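You operate a simulated robot arm through the tools that you are given. There is no shell and no other tool.

You are at the controls of a simulated robot arm. One attempt, no reset.

## Task
Wash and dry grimy plate 2 in the washer drawer on SHORT.
Fine: shut the drawer, red switch ON and blue switch set before you press START; at CLEAN hold DRY till the blue lamp lights, then red switch OFF.

Only the result counts: the job must be done as asked and must still hold three seconds after the hand-in. Knocking over, shifting, dropping, spilling or breaking anything else fails it.

## Robot
A 7-joint arm with a two-finger parallel gripper, fixed in place. Base frame: the origin is at the foot of the arm, x ahead of it, y to its left, z up. Units: mm, degrees, N and s.
With the tool pointing down near the work surface it reaches from about 220 to 680 mm from the base axis. Its first joint turns from -143.0 to 143.0 degrees. Payload 3 kg.
The TCP is the grasp point between the finger pads, 30 mm short of the fingertips. In the tool frame z runs along the fingers and y along their closing line. The gripper opens to 94 mm. The fingers are 28 mm wide and 10 mm thick; the gripper's body (50 by 96 mm) begins 55 mm behind the TCP.
Orientation is that of the tool frame in the base frame, as a unit quaternion [x, y, z, w]. With the fingers straight down and closing along the base's y, the tool's x points along the base's -x, its y along +y and its z along -z.

## Interface
- The arm moves only by the tool play_rows. Its arguments are lists of equal length, an entry for each row: "rot": the turn, a rotation vector about the tool's x, y, z in units of 6 degrees (1.0 is 6 degrees), a list of three; "translation": the shift along the tool's x, y, z in units of 20 mm (1.0 is 20 mm), a list of three; "hand": the opening, from 0 (shut) to 1 (fully open). In form: {"rot": [[ax, ay, az], ...], "translation": [[dx, dy, dz], ...], "hand": [hand, ...]}. A call has 1 to 20 rows; each row shifts and turns the commanded pose from where the row before left it, along the tool's axes as they then stand. A call with a number of a shift or a turn outside -1 to 1 is refused whole. Rows are played at 5 a second. More than 50 mm and 8.6 degrees between two rows, or a gripper value outside its range, and nothing of the call is played. A pose out of reach is approached as far as the arm can. The call stops where the force on the tool passes 90 N (or 10 N more than at its start, if that is more) or the arm is blocked; 0.2 s more then pass. The fingers move at their own pace (about 45 mm/s each) and stop on an object; they squeeze with about 32 N. The grip force told is the motor's: it shows also when the fingers shut on nothing. Time passes only in rows, and 0.2 s behind the last, so rows that do not move let the fingers close. It gives the time, the measured TCP pose, the force on the tool (base axes), the opening and the grip force at its end, in the units of the frame above (readings bear some noise), with the torque about the TCP (base axes, N m) and any sound that the robot's microphone picked up.
- Cameras (640 x 400 px; columns grow to the right, rows downward): "scene" is fixed at [398.7, 649.7, 1688.8]; the picture's right is [-0.99, -0.11, 0.00], its down [-0.09, 0.82, -0.56] and it looks along [0.06, -0.56, -0.83] (base axes); focal length 309 px, centre (320, 200). "wrist" rides on the gripper at [76, 14, -102] in the tool frame; the picture's right is [-0.18, 0.98, 0.00], its down [-0.75, -0.14, -0.64] and it looks along [-0.63, -0.12, 0.77] (tool axes); focal length 243 px, centre (320, 200). There is no depth. A picture from a camera that has moved, and an enlarged one, comes with that camera's place and axes in the base frame and with its lens.
- snapshot(camera): a new picture of that camera. It takes no simulated time.
- lift_body(by): slides the trunk up (or, below 0, down) by that many mm; the arm rides with it, the base frame stays. It gives what a move gives, with no picture.
- enlarge(camera, box): a new picture of the part [left, top, right, bottom] of that camera's present view, enlarged. It takes no simulated time.
- finish_job(): hands the job in; it is judged then, once.

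Nothing tells you positions but the pictures and the camera data. Unless the task says otherwise, let go and move clear before handing in.

The tools are called after ">>>" as name(argument=value, ...) on one line, values as JSON. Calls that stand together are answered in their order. play_rows: Moves the arm, as the interface text tells. Its arguments: {"type":"object","properties":{"rot":{"type":"array","items":{"type":"array","items":{"type":"number"}}},"translation":{"type":"array","items":{"type":"array","items":{"type":"number"}}},"hand":{"type":"array","items":{"type":"number"}}},"required":["rot","translation","hand"]} The other tools are called the same way: lift_body (by) slides the trunk up or down; snapshot (camera) takes a picture; enlarge (camera, box) takes an enlarged picture of a part of a camera's view; finish_job () hands the job in.

At the start:

```text
t: 0.0
tcp_pos: [513.2, 246.0, 1240.8]
orientation: [0.0, 1.0, 0.0, -0.001]
wrist_force: [0.5, -0.3, -1.2]
ft_torque: [-0.03, -0.02, 0.0]
finger_gap: 93.7
gripper_force: 0.0
trunk travel left (down, up): [-325.0, 65.0]
```

scene: 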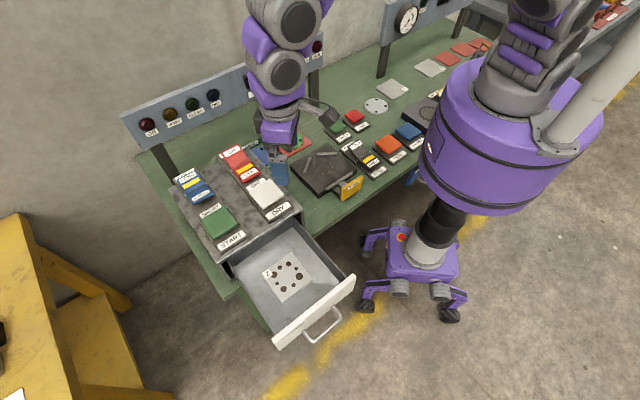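
wrist: 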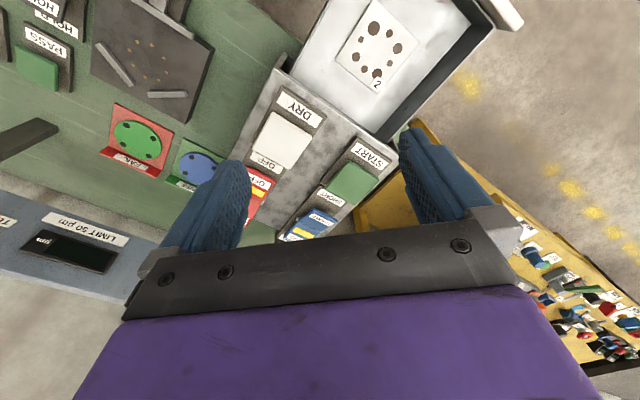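

I see the open washer drawer with a plate in it, and the washer panel with switches and buttons. I'll take closer pictures before moving.

>>> enlarge(camera="scene", box=[120, 80, 360, 230])

>>> enlarge(camera="scene", box=[200, 200, 360, 350])

>>> enlarge(camera="scene", box=[160, 140, 310, 260])

>>> enlarge(camera="wrist", box=[200, 0, 520, 250])

```text
2.67 times, centred on (240, 155) of scene
camera zoom: at [398.7, 649.7, 1688.8], right [-0.99, -0.11, 0.0], down [-0.09, 0.82, -0.56], along [0.06, -0.56, -0.83], focal length 824 px, centre (533, 320)
```

zoom: 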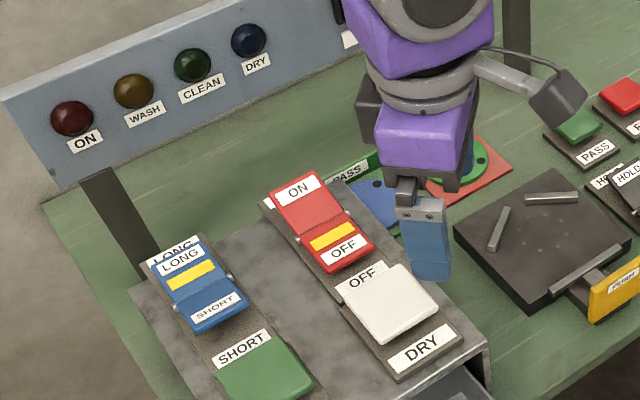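

```text
2.67 times, centred on (280, 275) of scene
camera zoom: at [398.7, 649.7, 1688.8], right [-0.99, -0.11, 0.0], down [-0.09, 0.82, -0.56], along [0.06, -0.56, -0.83], focal length 824 px, centre (427, 0)
```

zoom: 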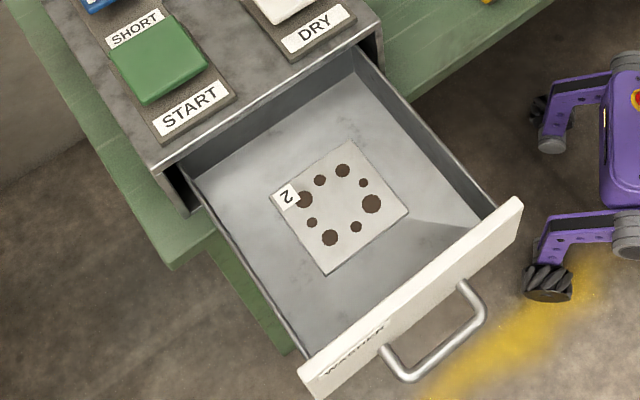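

```text
3.33 times, centred on (235, 200) of scene
camera zoom: at [398.7, 649.7, 1688.8], right [-0.99, -0.11, 0.0], down [-0.09, 0.82, -0.56], along [0.06, -0.56, -0.83], focal length 1031 px, centre (603, 200)
```

zoom: 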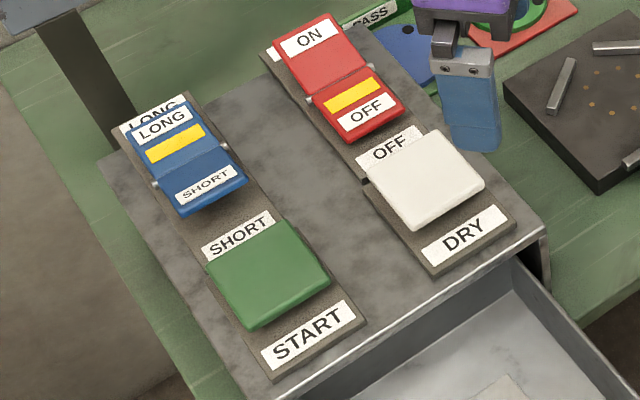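

```text
1.60 times, centred on (360, 125) of wrist
camera zoom: at [435.4, 259.9, 1343.4], right [0.18, 0.98, 0.0], down [0.75, -0.14, 0.64], along [0.63, -0.12, -0.77], focal length 388 px, centre (256, 320)
```

zoom: 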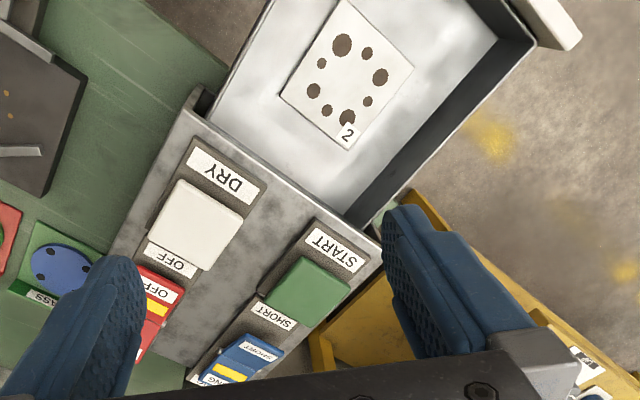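

The plate labelled 2 is already in the open drawer. The washer is turned about 45°: its top is near z≈960, the drawer front is around (430, 446), and it shuts along about (0.7, -0.71). I'll move the gripper out in front of the drawer, turn it 45° and look at the handle.

>>> play_rows(rot=[[0, 0, 0], [0, 0, 0], [0, 0, 0], [0, 0, 0], [0, 0, 0], [0, 0, 0], [0, 0, 0], [0, 0, 0], [0, 0, 0], [0, 0, 0], [0, 0, 0], [0, 0, 0], [0, 0, 0]], translation=[[0.627, 0.977, 0.2], [0.627, 0.977, 0.2], [0.627, 0.977, 0.2], [0.627, 0.977, 0.2], [0.627, 0.977, 0.2], [0.627, 0.977, 0.2], [0.627, 0.977, 0.2], [0.627, 0.977, 0.2], [0.627, 0.977, 0.2], [0.627, 0.977, 0.2], [0.627, 0.977, 0.2], [0.627, 0.977, 0.2], [0.627, 0.977, 0.2]], hand=[0, 0, 0, 0, 0, 0, 0, 0, 0, 0, 0, 0, 0])

>>> play_rows(rot=[[0, 0, 0.9375], [0, 0, 0.9375], [0, 0, 0.9375], [0, 0, 0.9375], [0, 0, 0.9375], [0, 0, 0.9375], [0, 0, 0.9375], [0, 0, 0.9375]], translation=[[0, 0, 0], [0, 0, 0], [0, 0, 0], [0, 0, 0], [0, 0, 0], [0, 0, 0], [0, 0, 0], [0, 0, 0]], hand=[0, 0, 0, 0, 0, 0, 0, 0])

>>> snapshot(camera="wrist")

>>> snapshot(camera="scene")

```text
t: 2.8
tcp_pos: [347.9, 498.2, 1189.7]
orientation: [0.0, 1.0, 0.0, 0.0]
wrist_force: [-0.2, 0.0, 0.1]
ft_torque: [0.0, 0.0, 0.01]
finger_gap: 0.0
gripper_force: 31.7
trunk travel left (down, up): [-325.0, 65.0]
```

```text
t: 4.6
tcp_pos: [350.0, 498.4, 1190.8]
orientation: [0.383, 0.924, -0.001, 0.0]
wrist_force: [0.9, -0.3, -0.3]
ft_torque: [0.01, 0.0, 0.0]
finger_gap: 0.0
gripper_force: 32.7
trunk travel left (down, up): [-325.0, 65.0]
```

```text
taken
camera wrist: at [303.8, 562.3, 1292.4], right [0.83, 0.56, 0.0], down [0.43, -0.63, 0.64], along [0.36, -0.53, -0.77], focal length 243 px, centre (320, 200)
```

wrist: 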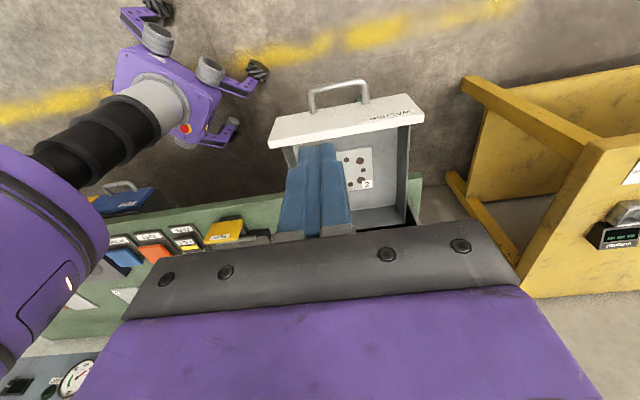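

```text
taken
```

scene: 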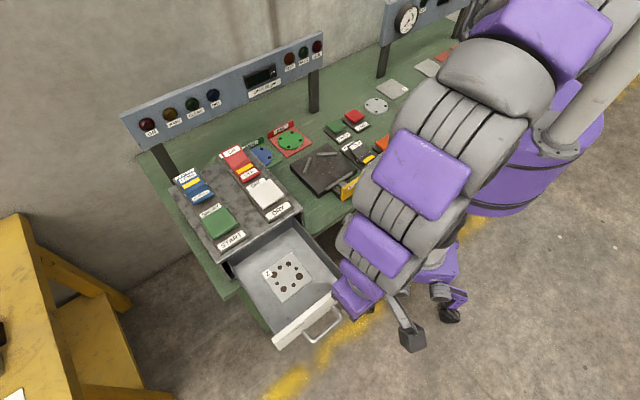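

The handle and drawer front are in view now. I'll enlarge both pictures to fix the handle height.

>>> enlarge(camera="wrist", box=[240, 60, 440, 185])

>>> enlarge(camera="scene", box=[240, 250, 400, 350])

>>> enlarge(camera="scene", box=[110, 60, 350, 210])

```text
3.20 times, centred on (340, 122) of wrist
camera zoom: at [303.8, 562.3, 1292.4], right [0.83, 0.56, 0.0], down [0.43, -0.63, 0.64], along [0.36, -0.53, -0.77], focal length 776 px, centre (256, 448)
```

zoom: 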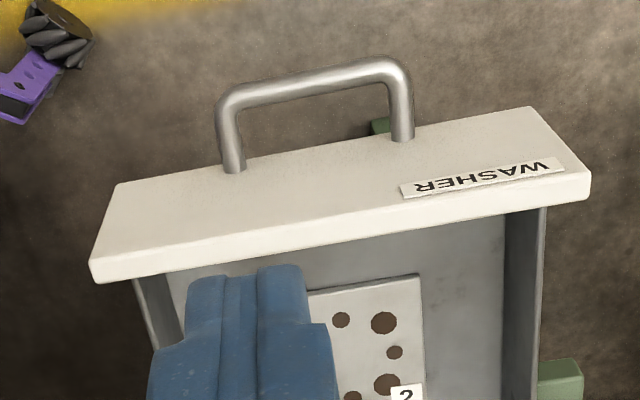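

```text
4.00 times, centred on (320, 300) of scene
camera zoom: at [398.7, 649.7, 1688.8], right [-0.99, -0.11, 0.0], down [-0.09, 0.82, -0.56], along [0.06, -0.56, -0.83], focal length 1237 px, centre (320, -200)
```

zoom: 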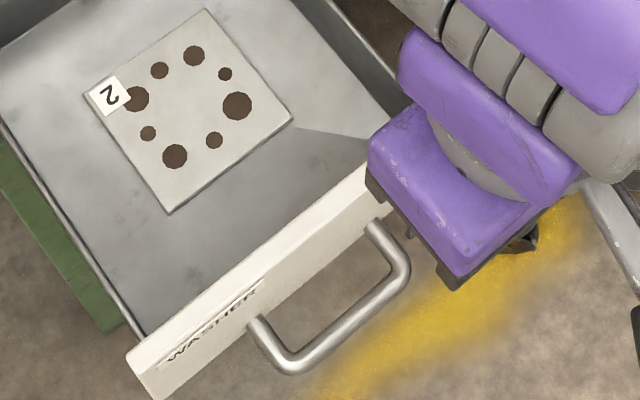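

```text
2.67 times, centred on (230, 135) of scene
camera zoom: at [398.7, 649.7, 1688.8], right [-0.99, -0.11, 0.0], down [-0.09, 0.82, -0.56], along [0.06, -0.56, -0.83], focal length 824 px, centre (560, 373)
```

zoom: 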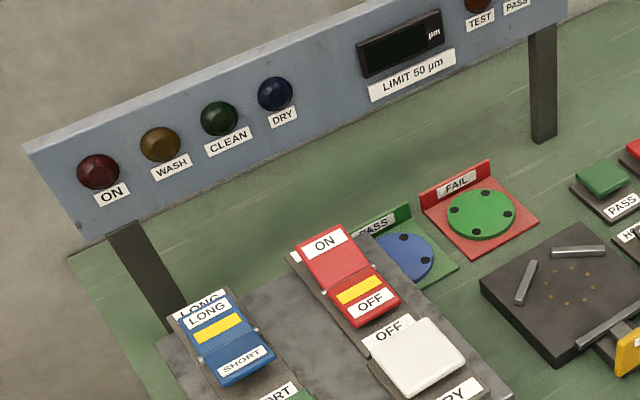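

The drawer front's top edge is at z≈924, running from about (338, 367) to (513, 539), and the handle sits low at z≈812. I'll lower the closed fingers just outside the front's middle, above the handle.

>>> play_rows(rot=[[0, 0, 0], [0, 0, 0], [0, 0, 0], [0, 0, 0], [0, 0, 0], [0, 0, 0], [0, 0, 0], [0, 0, 0], [0, 0, 0], [0, 0, 0], [0, 0, 0], [0, 0, 0], [0, 0, 0], [0, 0, 0]], translation=[[-0.165, 0.077, 0.929], [-0.165, 0.077, 0.929], [-0.165, 0.077, 0.929], [-0.165, 0.077, 0.929], [-0.165, 0.077, 0.929], [-0.165, 0.077, 0.929], [-0.165, 0.077, 0.929], [-0.165, 0.077, 0.929], [-0.165, 0.077, 0.929], [-0.165, 0.077, 0.929], [-0.165, 0.077, 0.929], [-0.165, 0.077, 0.929], [-0.165, 0.077, 0.929], [-0.165, 0.077, 0.929]], hand=[0, 0, 0, 0, 0, 0, 0, 0, 0, 0, 0, 0, 0, 0])

>>> snapshot(camera="wrist")

>>> snapshot(camera="scene")

```text
t: 7.6
tcp_pos: [396.4, 479.4, 926.7]
orientation: [0.383, 0.924, -0.001, -0.001]
wrist_force: [0.3, -0.3, 0.3]
ft_torque: [0.05, 0.04, -0.02]
finger_gap: 0.0
gripper_force: 31.9
trunk travel left (down, up): [-325.0, 65.0]
```

```text
taken
camera wrist: at [350.3, 543.8, 1029.1], right [0.83, 0.56, 0.0], down [0.43, -0.63, 0.64], along [0.36, -0.53, -0.77], focal length 243 px, centre (320, 200)
```

wrist: 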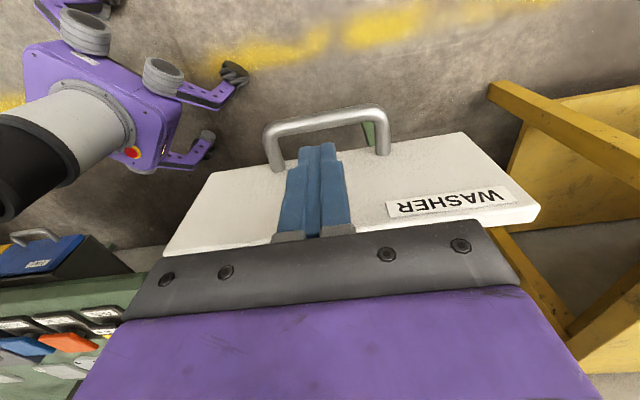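

```text
taken
```

scene: 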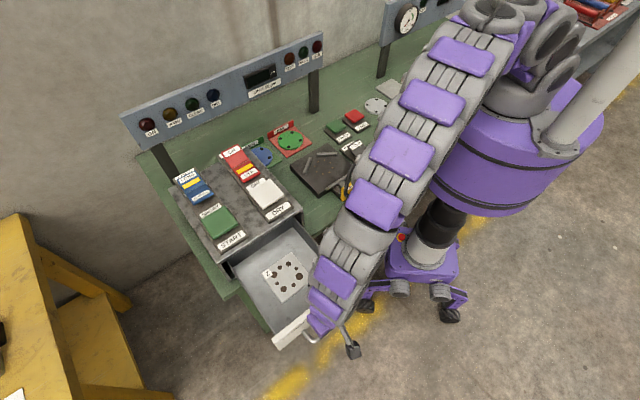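

The fingers stand just in front of the drawer front, above the handle. I'll push it inwards gently.

>>> play_rows(rot=[[0, 0, 0], [0, 0, 0], [0, 0, 0], [0, 0, 0], [0, 0, 0], [0, 0, 0], [0, 0, 0], [0, 0, 0], [0, 0, 0], [0, 0, 0], [0, 0, 0], [0, 0, 0], [0, 0, 0], [0, 0, 0], [0, 0, 0], [0, 0, 0], [0, 0, 0], [0, 0, 0], [0, 0, 0], [0, 0, 0]], translation=[[-0.3, 0, 0], [-0.3, 0, 0], [-0.3, 0, 0], [-0.3, 0, 0], [-0.3, 0, 0], [-0.4, 0, 0], [-0.5, 0, 0], [-0.6, 0, 0], [-0.6, 0, 0], [-0.6, 0, 0], [-0.6, 0, 0], [-0.6, 0, 0], [-0.6, 0, 0], [-0.6, 0, 0], [-0.6, 0, 0], [-0.6, 0, 0], [-0.6, 0, 0], [-0.6, 0, 0], [-0.6, 0, 0], [-0.5, 0, 0]], hand=[0, 0, 0, 0, 0, 0, 0, 0, 0, 0, 0, 0, 0, 0, 0, 0, 0, 0, 0, 0])

>>> snapshot(camera="wrist")

>>> snapshot(camera="scene")

```text
t: 11.8
tcp_pos: [540.5, 336.8, 928.9]
orientation: [0.383, 0.924, 0.0, -0.001]
wrist_force: [0.8, 0.4, -0.4]
ft_torque: [0.01, -0.04, 0.0]
finger_gap: 0.0
gripper_force: 32.4
trunk travel left (down, up): [-325.0, 65.0]
```

```text
taken
camera wrist: at [494.6, 400.6, 1031.8], right [0.83, 0.56, 0.0], down [0.43, -0.63, 0.64], along [0.36, -0.53, -0.77], focal length 243 px, centre (320, 200)
```

wrist: 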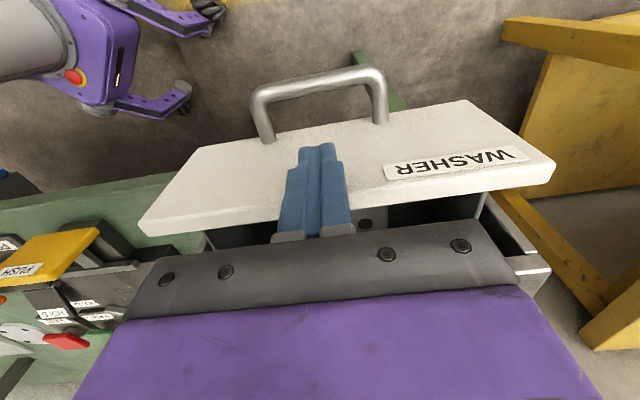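

```text
taken
```

scene: 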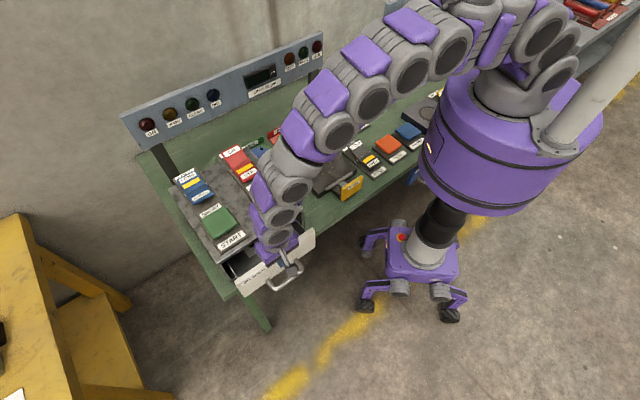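

The drawer is nearly shut, about 50 mm to go. I'll keep pushing slowly and watch the force.

>>> play_rows(rot=[[0, 0, 0], [0, 0, 0], [0, 0, 0], [0, 0, 0], [0, 0, 0], [0, 0, 0], [0, 0, 0], [0, 0, 0]], translation=[[-0.3, 0, 0], [-0.3, 0, 0], [-0.3, 0, 0], [-0.3, 0, 0], [-0.3, 0, 0], [-0.3, 0, 0], [-0.3, 0, 0], [-0.3, 0, 0]], hand=[0, 0, 0, 0, 0, 0, 0, 0])

>>> snapshot(camera="wrist")

>>> snapshot(camera="scene")

```text
t: 13.6
tcp_pos: [573.8, 302.8, 929.4]
orientation: [0.383, 0.924, 0.0, 0.001]
wrist_force: [0.2, -0.7, 0.3]
ft_torque: [-0.01, -0.01, 0.02]
finger_gap: 0.0
gripper_force: 32.1
trunk travel left (down, up): [-325.0, 65.0]
```

```text
taken
camera wrist: at [528.3, 366.8, 1031.2], right [0.82, 0.57, 0.0], down [0.43, -0.63, 0.64], along [0.36, -0.53, -0.77], focal length 243 px, centre (320, 200)
```

wrist: 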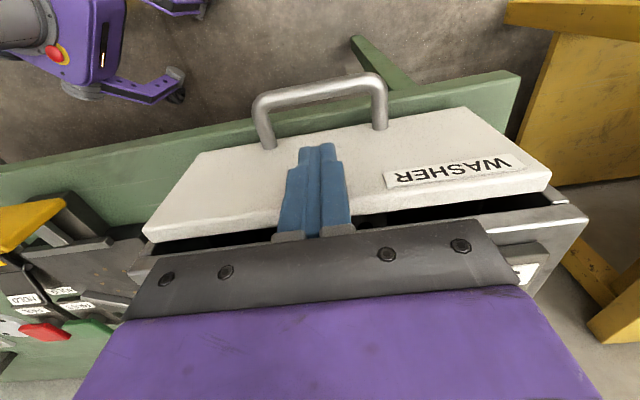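

```text
taken
```

scene: 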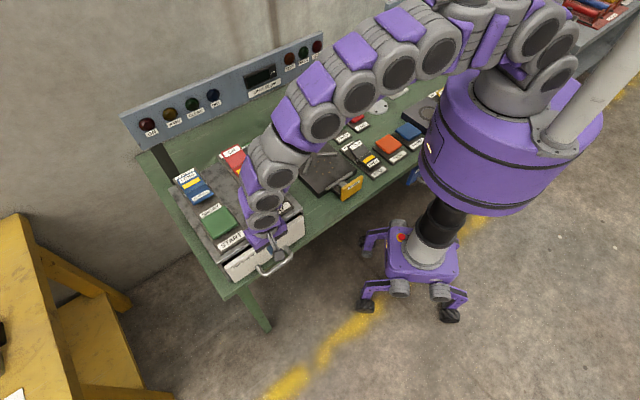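

A small gap remains, so I'll push further with force stop.

>>> play_rows(rot=[[0, 0, 0], [0, 0, 0], [0, 0, 0], [0, 0, 0], [0, 0, 0], [0, 0, 0]], translation=[[-0.2, 0, 0], [-0.2, 0, 0], [-0.2, 0, 0], [-0.2, 0, 0], [-0.2, 0, 0], [-0.2, 0, 0]], hand=[0, 0, 0, 0, 0, 0])

>>> snapshot(camera="wrist")

```text
t: 15.0
tcp_pos: [580.1, 297.5, 928.8]
orientation: [0.381, 0.925, -0.003, -0.001]
wrist_force: [-63.8, 46.6, -0.2]
ft_torque: [0.6, 1.48, -0.14]
finger_gap: 0.0
gripper_force: 31.5
trunk travel left (down, up): [-325.0, 65.0]
```

```text
taken
camera wrist: at [534.4, 360.6, 1031.2], right [0.82, 0.57, -0.01], down [0.44, -0.63, 0.64], along [0.36, -0.53, -0.77], focal length 243 px, centre (320, 200)
```

wrist: 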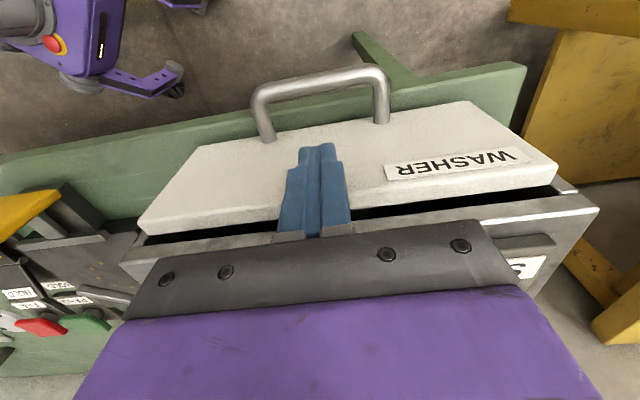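

The push stopped at about 79 N with contact at finger height, and the position matches a shut drawer. I'll back off, rise and inspect.

>>> play_rows(rot=[[0, 0, 0], [0, 0, 0], [0, 0, 0], [0, 0, 0], [0, 0, 0], [0, 0, 0], [0, 0, 0], [0, 0, 0], [0, 0, 0], [0, 0, 0], [0, 0, 0], [0, 0, 0], [0, 0, 0], [0, 0, 0]], translation=[[0.5, 0, 0], [0.5, 0, 0], [0.8, 0, 0], [0.8, 0, 0], [0.8, 0, 0], [0, 0, -0.9], [0, 0, -0.9], [0, 0, -0.9], [0, 0, -0.9], [0, 0, -0.9], [0, 0, -0.9], [0, 0, -0.9], [0, 0, -0.9], [0, 0, -0.9]], hand=[0, 0, 0, 0, 0, 0, 0, 0, 0, 0, 0, 0, 0, 0])

>>> snapshot(camera="wrist")

>>> snapshot(camera="scene")

```text
t: 18.0
tcp_pos: [541.5, 336.6, 1090.3]
orientation: [0.382, 0.924, -0.001, 0.0]
wrist_force: [-1.1, 0.5, 0.0]
ft_torque: [0.03, 0.01, 0.0]
finger_gap: 0.0
gripper_force: 32.3
trunk travel left (down, up): [-325.0, 65.0]
```

```text
taken
camera wrist: at [496.4, 400.8, 1192.3], right [0.82, 0.57, 0.0], down [0.43, -0.63, 0.64], along [0.36, -0.53, -0.77], focal length 243 px, centre (320, 200)
```

wrist: 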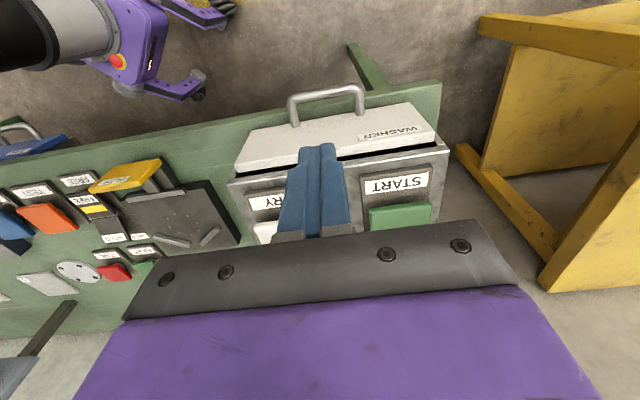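

```text
taken
```

scene: 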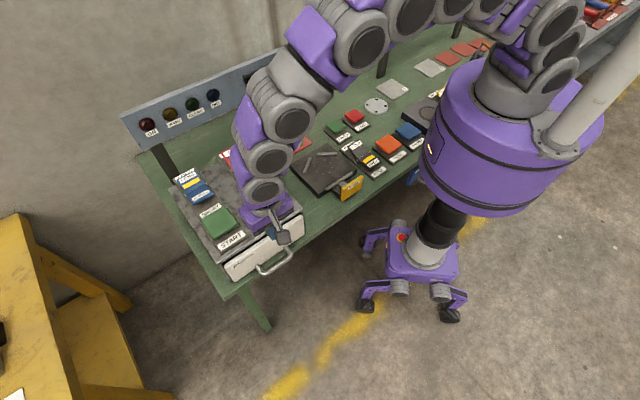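

>>> enlarge(camera="wrist", box=[220, 70, 460, 220])

>>> enlarge(camera="scene", box=[180, 180, 320, 290])

```text
2.67 times, centred on (340, 145) of wrist
camera zoom: at [496.4, 400.8, 1192.3], right [0.82, 0.57, 0.0], down [0.43, -0.63, 0.64], along [0.36, -0.53, -0.77], focal length 647 px, centre (267, 347)
```

zoom: 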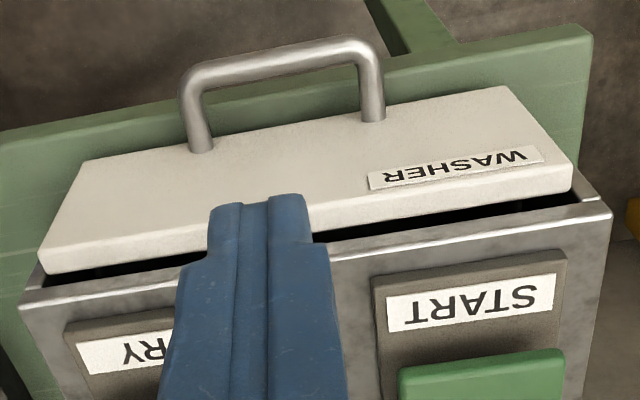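

```text
3.64 times, centred on (250, 235) of scene
camera zoom: at [398.7, 649.7, 1688.8], right [-0.99, -0.11, 0.0], down [-0.09, 0.82, -0.56], along [0.06, -0.56, -0.83], focal length 1124 px, centre (574, 73)
```

zoom: 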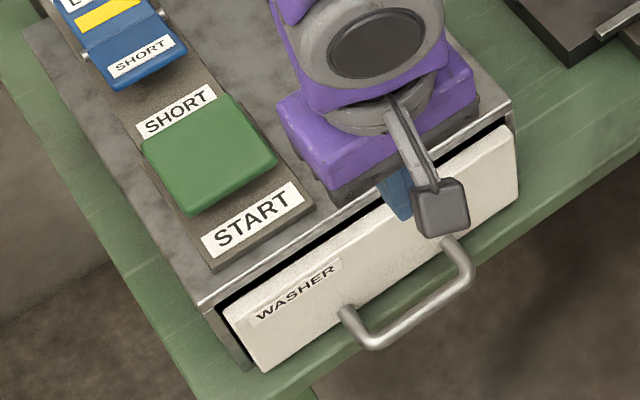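

The drawer looks shut. Next I'll rise and swing to above the red switch with the tool back at its first yaw, and look closely at the rockers.

>>> play_rows(rot=[[0, 0, 0], [0, 0, 0], [0, 0, 0], [0, 0, 0], [0, 0, 0], [0, 0, 0], [0, 0, 0], [0, 0, 0], [0, 0, 0], [0, 0, 0], [0, 0, 0], [0, 0, 0], [0, 0, -0.9375], [0, 0, -0.9375], [0, 0, -0.9375], [0, 0, -0.9375], [0, 0, -0.9375], [0, 0, -0.9375], [0, 0, -0.9375], [0, 0, -0.9375]], translation=[[-0.833, -0.49, -0.2], [-0.833, -0.49, -0.2], [-0.833, -0.49, -0.2], [-0.833, -0.49, -0.2], [-0.833, -0.49, -0.2], [-0.833, -0.49, -0.2], [-0.833, -0.49, -0.2], [-0.833, -0.49, -0.2], [-0.833, -0.49, -0.2], [-0.833, -0.49, -0.2], [-0.833, -0.49, -0.2], [-0.833, -0.49, -0.2], [0, 0, 0], [0, 0, 0], [0, 0, 0], [0, 0, 0], [0, 0, 0], [0, 0, 0], [0, 0, 0], [0, 0, 0]], hand=[0, 0, 0, 0, 0, 0, 0, 0, 0, 0, 0, 0, 0, 0, 0, 0, 0, 0, 0, 0])

>>> snapshot(camera="wrist")

>>> snapshot(camera="scene")

```text
t: 22.2
tcp_pos: [601.5, 109.4, 1140.2]
orientation: [-0.001, 1.0, -0.001, 0.0]
wrist_force: [0.2, 0.5, 0.8]
ft_torque: [0.02, 0.04, 0.01]
finger_gap: 0.0
gripper_force: 31.7
trunk travel left (down, up): [-325.0, 65.0]
```

```text
taken
camera wrist: at [523.1, 124.1, 1241.8], right [0.18, 0.98, 0.0], down [0.75, -0.14, 0.64], along [0.63, -0.12, -0.77], focal length 243 px, centre (320, 200)
```

wrist: 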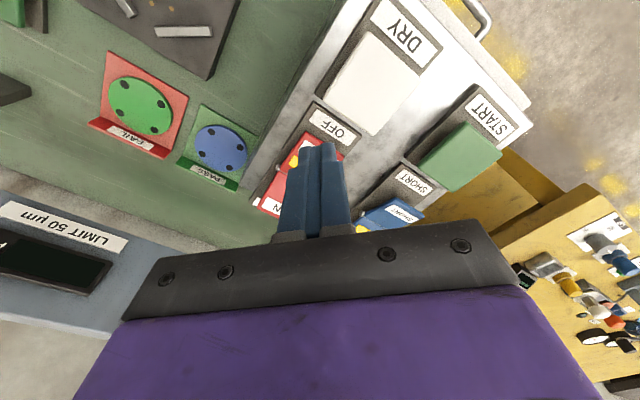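

```text
taken
```

scene: 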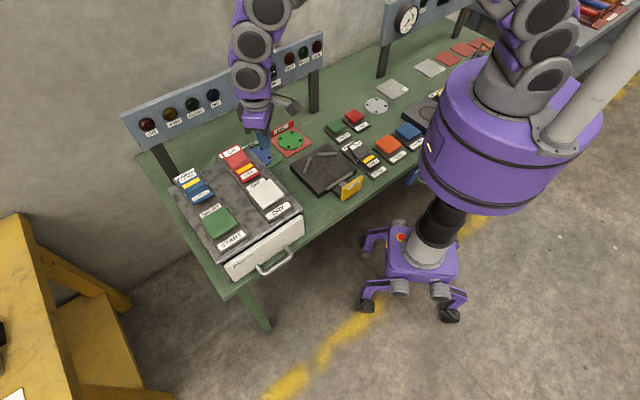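

The red and blue rockers are ahead of the fingers. I'll tilt the tool forward about 36° to gain reach and see the switches past the fingertips.

>>> play_rows(rot=[[0, -1, 0], [0, -1, 0], [0, -1, 0], [0, -1, 0], [0, -1, 0], [0, -1, 0]], translation=[[0, 0, 0], [0, 0, 0], [0, 0, 0], [0, 0, 0], [0, 0, 0], [0, 0, 0]], hand=[0, 0, 0, 0, 0, 0])

>>> snapshot(camera="wrist")

>>> snapshot(camera="scene")

```text
t: 23.6
tcp_pos: [600.6, 109.4, 1138.9]
orientation: [0.0, 0.951, -0.001, 0.309]
wrist_force: [0.0, 0.2, 0.5]
ft_torque: [0.0, -0.01, 0.04]
finger_gap: 0.2
gripper_force: 31.8
trunk travel left (down, up): [-325.0, 65.0]
```

```text
taken
camera wrist: at [476.5, 124.3, 1177.1], right [0.15, 0.98, 0.11], down [0.23, -0.14, 0.96], along [0.96, -0.12, -0.25], focal length 243 px, centre (320, 200)
```

wrist: 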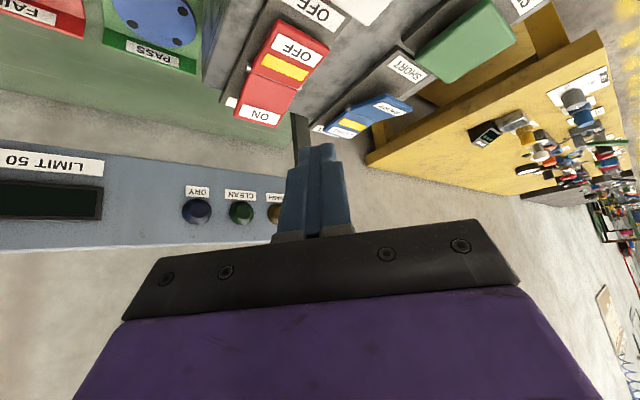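

```text
taken
```

scene: 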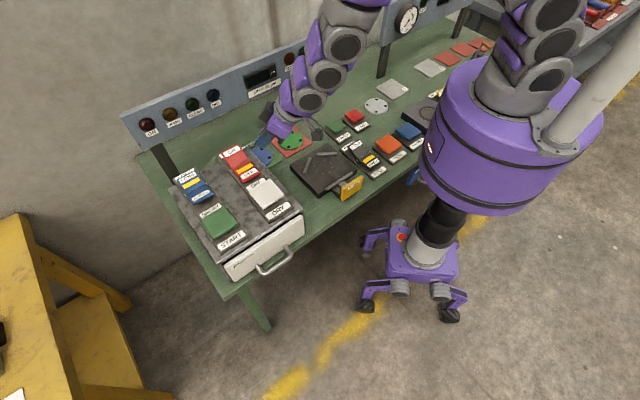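

>>> enlarge(camera="wrist", box=[200, 0, 440, 150])

>>> enlarge(camera="scene", box=[160, 135, 300, 235])

```text
2.67 times, centred on (320, 75) of wrist
camera zoom: at [476.5, 124.3, 1177.1], right [0.15, 0.98, 0.11], down [0.23, -0.14, 0.96], along [0.96, -0.12, -0.25], focal length 647 px, centre (320, 533)
```

zoom: 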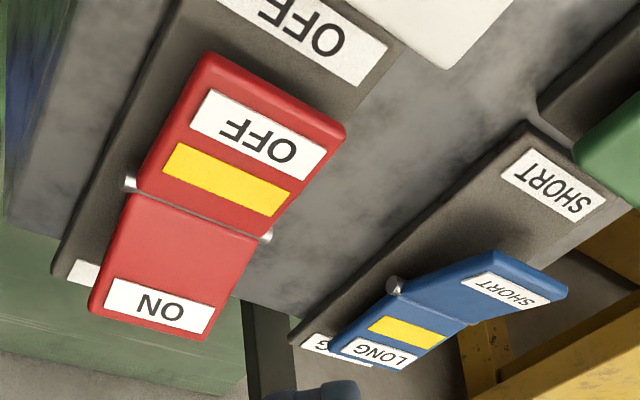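

```text
4.00 times, centred on (230, 185) of scene
camera zoom: at [398.7, 649.7, 1688.8], right [-0.99, -0.11, 0.0], down [-0.09, 0.82, -0.56], along [0.06, -0.56, -0.83], focal length 1237 px, centre (680, 260)
```

zoom: 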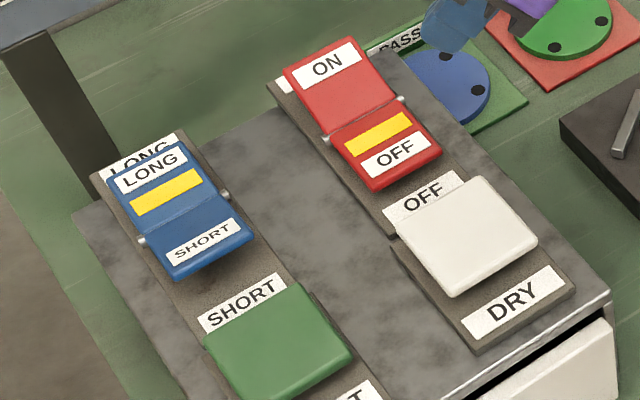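

Red ON is raised (so red is OFF now) and blue SHORT is raised (so blue is at LONG). Red's ON label is at about (740, 26, 984) and blue's SHORT label at about (783, 197, 983). I'll move above the red ON end to test the reach.

>>> play_rows(rot=[[0, 0, 0], [0, 0, 0], [0, 0, 0], [0, 0, 0], [0, 0, 0], [0, 0, 0], [0, 0, 0], [0, 0, 0], [0, 0, 0]], translation=[[-0.332, -0.452, 0.784], [-0.332, -0.452, 0.784], [-0.332, -0.452, 0.784], [-0.332, -0.452, 0.784], [-0.332, -0.452, 0.784], [-0.332, -0.452, 0.784], [-0.332, -0.452, 0.784], [-0.332, -0.452, 0.784], [-0.332, -0.452, 0.784]], hand=[0, 0, 0, 0, 0, 0, 0, 0, 0])

>>> snapshot(camera="wrist")

>>> snapshot(camera="scene")

```text
t: 25.6
tcp_pos: [733.1, 27.8, 1060.5]
orientation: [0.0, 0.951, 0.0, 0.309]
wrist_force: [0.9, 0.4, 0.6]
ft_torque: [0.03, -0.04, 0.02]
finger_gap: 0.0
gripper_force: 32.2
trunk travel left (down, up): [-325.0, 65.0]
```

```text
taken
camera wrist: at [609.8, 42.8, 1097.4], right [0.15, 0.98, 0.11], down [0.23, -0.14, 0.96], along [0.96, -0.12, -0.25], focal length 243 px, centre (320, 200)
```

wrist: 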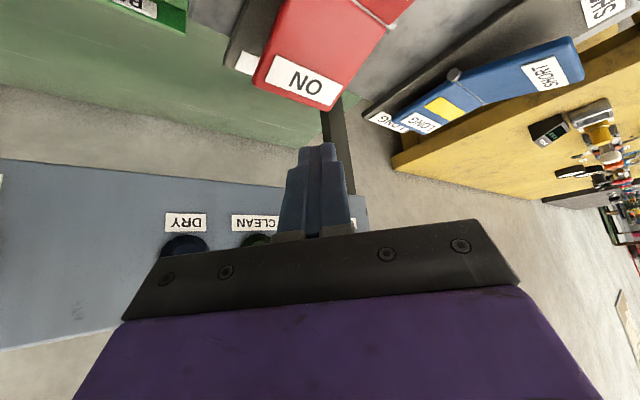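

```text
taken
```

scene: 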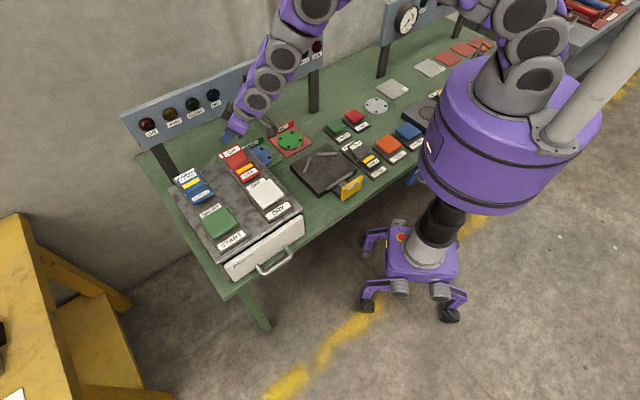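

The arm reaches above the red ON end. I'll press straight down slowly.

>>> play_rows(rot=[[0, 0, 0], [0, 0, 0], [0, 0, 0], [0, 0, 0], [0, 0, 0], [0, 0, 0], [0, 0, 0], [0, 0, 0], [0, 0, 0]], translation=[[0.294, 0, 0.4045], [0.294, 0, 0.4045], [0.294, 0, 0.4045], [0.294, 0, 0.4045], [0.147, 0, 0.202], [0.147, 0, 0.202], [0.147, 0, 0.202], [0.147, 0, 0.202], [0.147, 0, 0.202]], hand=[0, 0, 0, 0, 0, 0, 0, 0, 0])

>>> snapshot(camera="wrist")

>>> enlarge(camera="scene", box=[120, 80, 300, 235])

```text
t: 27.6
tcp_pos: [731.8, 28.7, 999.9]
orientation: [0.0, 0.95, 0.0, 0.313]
wrist_force: [-3.4, 3.1, 28.2]
ft_torque: [0.11, -0.09, 0.15]
finger_gap: 0.0
gripper_force: 31.8
trunk travel left (down, up): [-325.0, 65.0]
```

```text
taken
camera wrist: at [607.9, 43.1, 1036.8], right [0.15, 0.98, 0.11], down [0.22, -0.14, 0.96], along [0.96, -0.12, -0.24], focal length 243 px, centre (320, 200)
```

wrist: 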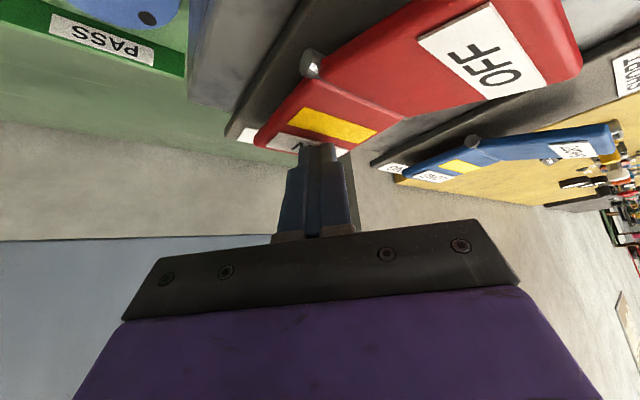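

```text
2.58 times, centred on (210, 158) of scene
camera zoom: at [398.7, 649.7, 1688.8], right [-0.99, -0.11, 0.0], down [-0.09, 0.82, -0.56], along [0.06, -0.56, -0.83], focal length 798 px, centre (604, 310)
```

zoom: 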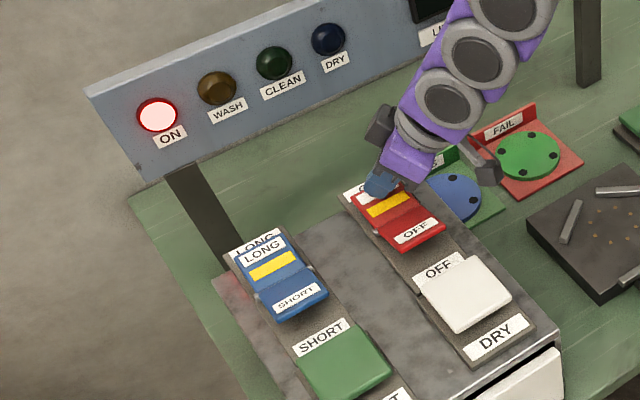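

Red is ON, its lamp is lit, and the rocker has tipped over. Next I'll rise and move above the blue SHORT end.

>>> play_rows(rot=[[0, 0, 0], [0, 0, 0], [0, 0, 0], [0, 0, 0], [0, 0, 0], [0, 0, 0], [0, 0, 0], [0, 0, 0], [0, 0, 0], [0, 0, 0], [0, 0, 0], [0, 0, 0]], translation=[[-0.588, 0, -0.809], [-0.588, 0, -0.809], [-0.588, 0, -0.809], [-0.218, 0.933, 0.124], [-0.218, 0.933, 0.124], [-0.218, 0.933, 0.124], [-0.218, 0.933, 0.124], [-0.218, 0.933, 0.124], [-0.218, 0.933, 0.124], [-0.218, 0.933, 0.124], [-0.218, 0.933, 0.124], [-0.218, 0.933, 0.124]], hand=[0, 0, 0, 0, 0, 0, 0, 0, 0, 0, 0, 0])

>>> snapshot(camera="wrist")

>>> snapshot(camera="scene")

```text
t: 30.2
tcp_pos: [778.7, 197.2, 1061.8]
orientation: [0.0, 0.951, 0.0, 0.309]
wrist_force: [-0.2, 0.7, 0.1]
ft_torque: [0.01, 0.02, -0.03]
finger_gap: 0.0
gripper_force: 32.3
trunk travel left (down, up): [-325.0, 65.0]
```

```text
taken
camera wrist: at [655.2, 212.4, 1099.2], right [0.15, 0.98, 0.11], down [0.23, -0.14, 0.96], along [0.96, -0.12, -0.25], focal length 243 px, centre (320, 200)
```

wrist: 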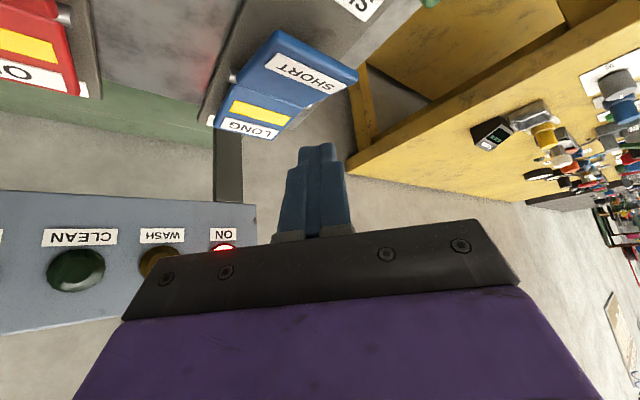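

```text
taken
```

scene: 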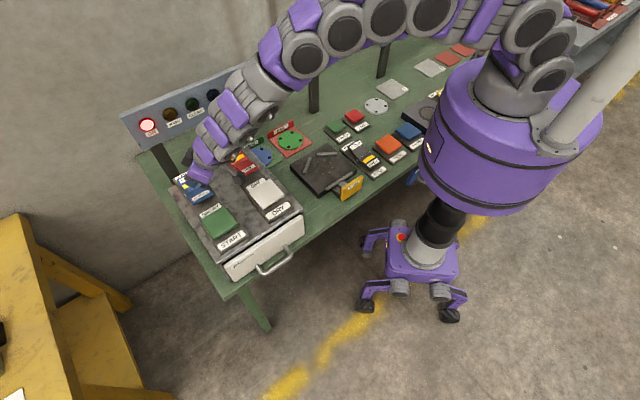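

The tip is above the blue SHORT end. I'll press down the same way.

>>> play_rows(rot=[[0, 0, 0], [0, 0, 0], [0, 0, 0], [0, 0, 0], [0, 0, 0], [0, 0, 0], [0, 0, 0], [0, 0, 0], [0, 0, 0]], translation=[[0.294, 0, 0.4045], [0.294, 0, 0.4045], [0.294, 0, 0.4045], [0.294, 0, 0.4045], [0.147, 0, 0.202], [0.147, 0, 0.202], [0.147, 0, 0.202], [0.147, 0, 0.202], [0.147, 0, 0.202]], hand=[0, 0, 0, 0, 0, 0, 0, 0, 0])

>>> snapshot(camera="wrist")

>>> enlarge(camera="scene", box=[120, 80, 300, 235])

```text
t: 32.2
tcp_pos: [778.8, 195.8, 1000.5]
orientation: [0.0, 0.95, 0.002, 0.311]
wrist_force: [2.4, -2.2, 19.9]
ft_torque: [-0.07, -0.18, -0.1]
finger_gap: 0.3
gripper_force: 32.0
trunk travel left (down, up): [-325.0, 65.0]
```

```text
taken
camera wrist: at [654.3, 210.7, 1037.2], right [0.15, 0.98, 0.11], down [0.23, -0.14, 0.96], along [0.96, -0.12, -0.24], focal length 243 px, centre (320, 200)
```

wrist: 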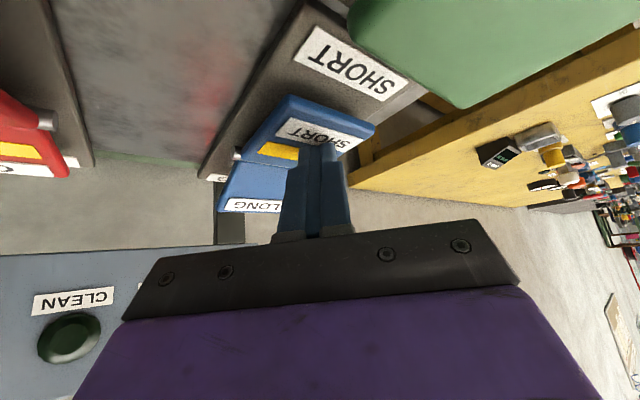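

```text
2.58 times, centred on (210, 158) of scene
camera zoom: at [398.7, 649.7, 1688.8], right [-0.99, -0.11, 0.0], down [-0.09, 0.82, -0.56], along [0.06, -0.56, -0.83], focal length 798 px, centre (604, 310)
```

zoom: 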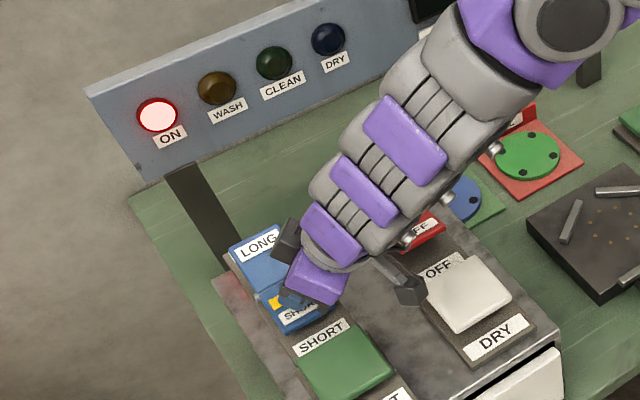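

The blue rocker has tipped to SHORT. I'll lift off and check both switches before moving to START.

>>> play_rows(rot=[[0, 0, 0], [0, 0, 0], [0, 0, 0], [0, 0, 0], [0, 0, 0], [0, 0, 0], [0, 0, 0], [0, 0, 0], [0, 0, 0]], translation=[[-0.588, 0, -0.809], [-0.588, 0, -0.809], [-0.588, 0, -0.809], [-0.588, 0, -0.809], [0.809, 0, -0.588], [0.809, 0, -0.588], [0.809, 0, -0.588], [0.809, 0, -0.588], [0.809, 0, -0.588]], hand=[0, 0, 0, 0, 0, 0, 0, 0, 0])

>>> snapshot(camera="wrist")

>>> enlarge(camera="scene", box=[120, 80, 300, 235])

```text
t: 34.2
tcp_pos: [676.6, 198.6, 1077.0]
orientation: [0.0, 0.951, -0.001, 0.31]
wrist_force: [-1.1, -0.3, 0.2]
ft_torque: [0.0, 0.0, 0.0]
finger_gap: 0.0
gripper_force: 31.9
trunk travel left (down, up): [-325.0, 65.0]
```

```text
taken
camera wrist: at [553.0, 212.5, 1115.1], right [0.15, 0.98, 0.11], down [0.23, -0.14, 0.96], along [0.96, -0.12, -0.25], focal length 243 px, centre (320, 200)
```

wrist: 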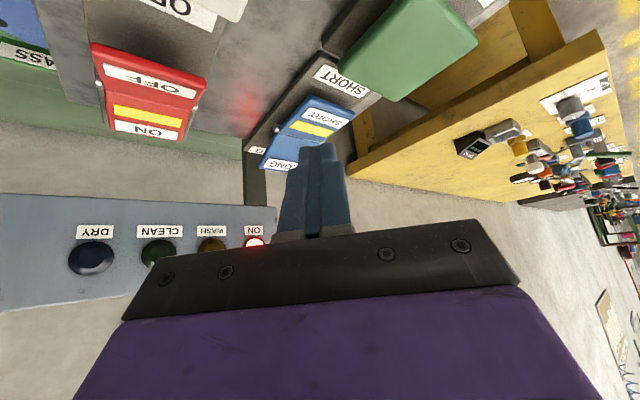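

```text
2.58 times, centred on (210, 158) of scene
camera zoom: at [398.7, 649.7, 1688.8], right [-0.99, -0.11, 0.0], down [-0.09, 0.82, -0.56], along [0.06, -0.56, -0.83], focal length 798 px, centre (604, 310)
```

zoom: 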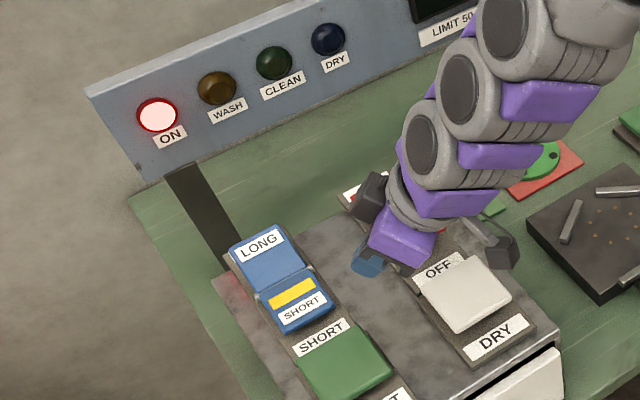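

Both switches are set: red ON and blue SHORT, with the drawer shut. The START pad is centred at about (707, 270, 975), so I'll move there and press.

>>> play_rows(rot=[[0, 0, 0], [0, 0, 0], [0, 0, 0], [0, 0, 0], [0, 0, 0], [0, 0, 0], [0, 0, 0], [0, 0, 0]], translation=[[0.005, 0.9, 0.5375], [0.005, 0.9, 0.5375], [0.005, 0.9, 0.5375], [0.005, 0.9, 0.5375], [0.294, 0, 0.4045], [0.294, 0, 0.4045], [0, 0, 0], [0, 0, 0]], hand=[0, 0, 0, 0, 0, 0, 0, 0])

>>> snapshot(camera="wrist")

>>> enlarge(camera="scene", box=[120, 80, 300, 270])

```text
t: 36.0
tcp_pos: [704.3, 269.2, 1021.0]
orientation: [-0.001, 0.951, 0.0, 0.308]
wrist_force: [-0.6, -0.1, -0.9]
ft_torque: [0.02, -0.05, 0.02]
finger_gap: 0.5
gripper_force: 31.6
trunk travel left (down, up): [-325.0, 65.0]
```

```text
taken
camera wrist: at [579.6, 283.4, 1060.0], right [0.15, 0.98, 0.11], down [0.23, -0.14, 0.96], along [0.96, -0.12, -0.25], focal length 243 px, centre (320, 200)
```

wrist: 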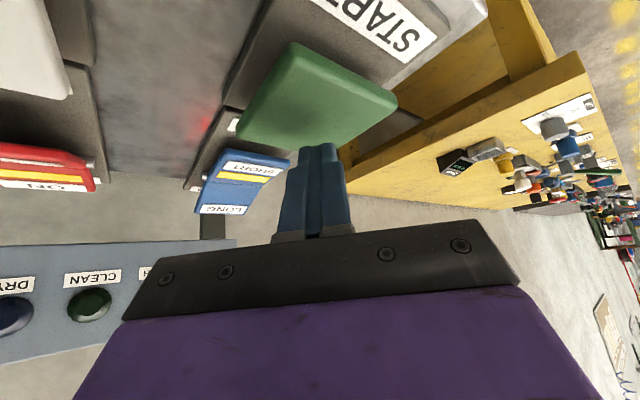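

```text
2.11 times, centred on (210, 175) of scene
camera zoom: at [398.7, 649.7, 1688.8], right [-0.99, -0.11, 0.0], down [-0.09, 0.82, -0.56], along [0.06, -0.56, -0.83], focal length 651 px, centre (552, 253)
```

zoom: 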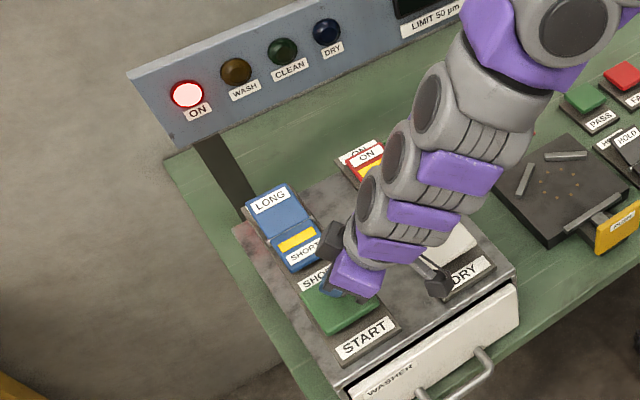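

>>> play_rows(rot=[[0, 0, 0], [0, 0, 0], [0, 0, 0], [0, 0, 0], [0, 0, 0], [0, 0, 0]], translation=[[0.147, 0, 0.202], [0.147, 0, 0.202], [0.118, 0, 0.162], [0.118, 0, 0.162], [0.118, 0, 0.162], [0.118, 0, 0.162]], hand=[0, 0, 0, 0, 0, 0])

>>> enlarge(camera="scene", box=[120, 80, 300, 270])

```text
t: 37.4
tcp_pos: [703.8, 269.8, 997.2]
orientation: [0.0, 0.951, 0.0, 0.31]
wrist_force: [2.3, 3.2, 17.0]
ft_torque: [0.1, -0.19, -0.12]
finger_gap: 0.0
gripper_force: 32.6
trunk travel left (down, up): [-325.0, 65.0]
heard: click
```

```text
2.11 times, centred on (210, 175) of scene
camera zoom: at [398.7, 649.7, 1688.8], right [-0.99, -0.11, 0.0], down [-0.09, 0.82, -0.56], along [0.06, -0.56, -0.83], focal length 651 px, centre (552, 253)
```

zoom: 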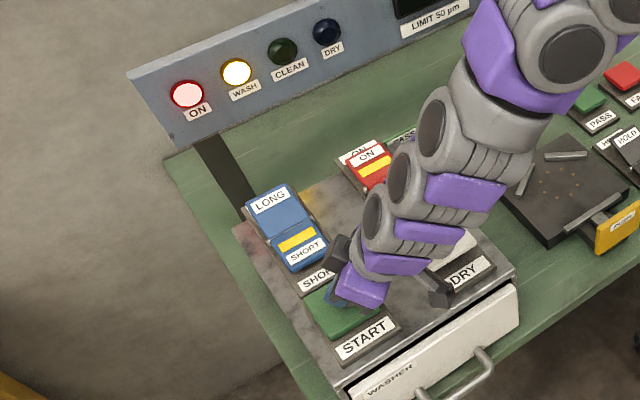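

WASH is lit and there was a click. I'll lift off START and go to hover above the DRY pad.

>>> play_rows(rot=[[0, 0, 0], [0, 0, 0], [0, 0, 0], [0, 0, 0], [0, 0, 0], [0, 0, 0], [0, 0, 0], [0, 0, 0]], translation=[[-0.588, 0, -0.809], [-0.588, 0, -0.809], [0.735, -0.875, -0.4625], [0.735, -0.875, -0.4625], [0.735, -0.875, -0.4625], [0.735, -0.875, -0.4625], [0.735, -0.875, -0.4625], [0.735, -0.875, -0.4625]], hand=[0, 0, 0, 0, 0, 0, 0, 0])

>>> snapshot(camera="wrist")

>>> enlarge(camera="scene", box=[120, 80, 300, 270])

```text
t: 39.2
tcp_pos: [599.3, 163.1, 1028.7]
orientation: [0.0, 0.951, 0.001, 0.309]
wrist_force: [-0.6, -0.1, 0.2]
ft_torque: [0.02, 0.02, -0.02]
finger_gap: 0.2
gripper_force: 32.5
trunk travel left (down, up): [-325.0, 65.0]
```

```text
taken
camera wrist: at [474.8, 178.3, 1066.4], right [0.15, 0.98, 0.11], down [0.23, -0.14, 0.96], along [0.96, -0.12, -0.25], focal length 243 px, centre (320, 200)
```

wrist: 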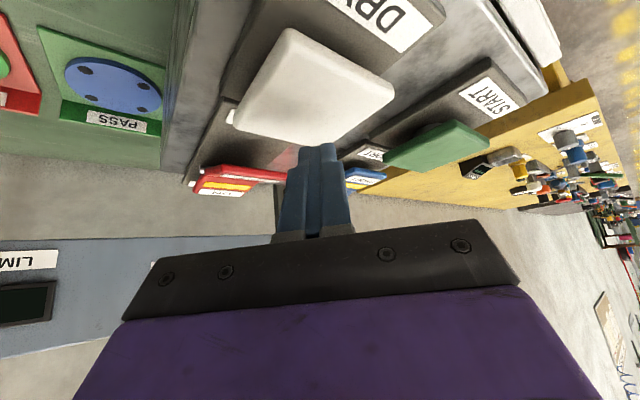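

```text
2.11 times, centred on (210, 175) of scene
camera zoom: at [398.7, 649.7, 1688.8], right [-0.99, -0.11, 0.0], down [-0.09, 0.82, -0.56], along [0.06, -0.56, -0.83], focal length 651 px, centre (552, 253)
```

zoom: 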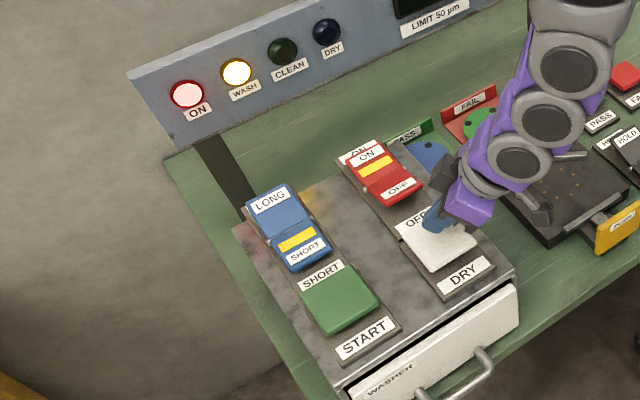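

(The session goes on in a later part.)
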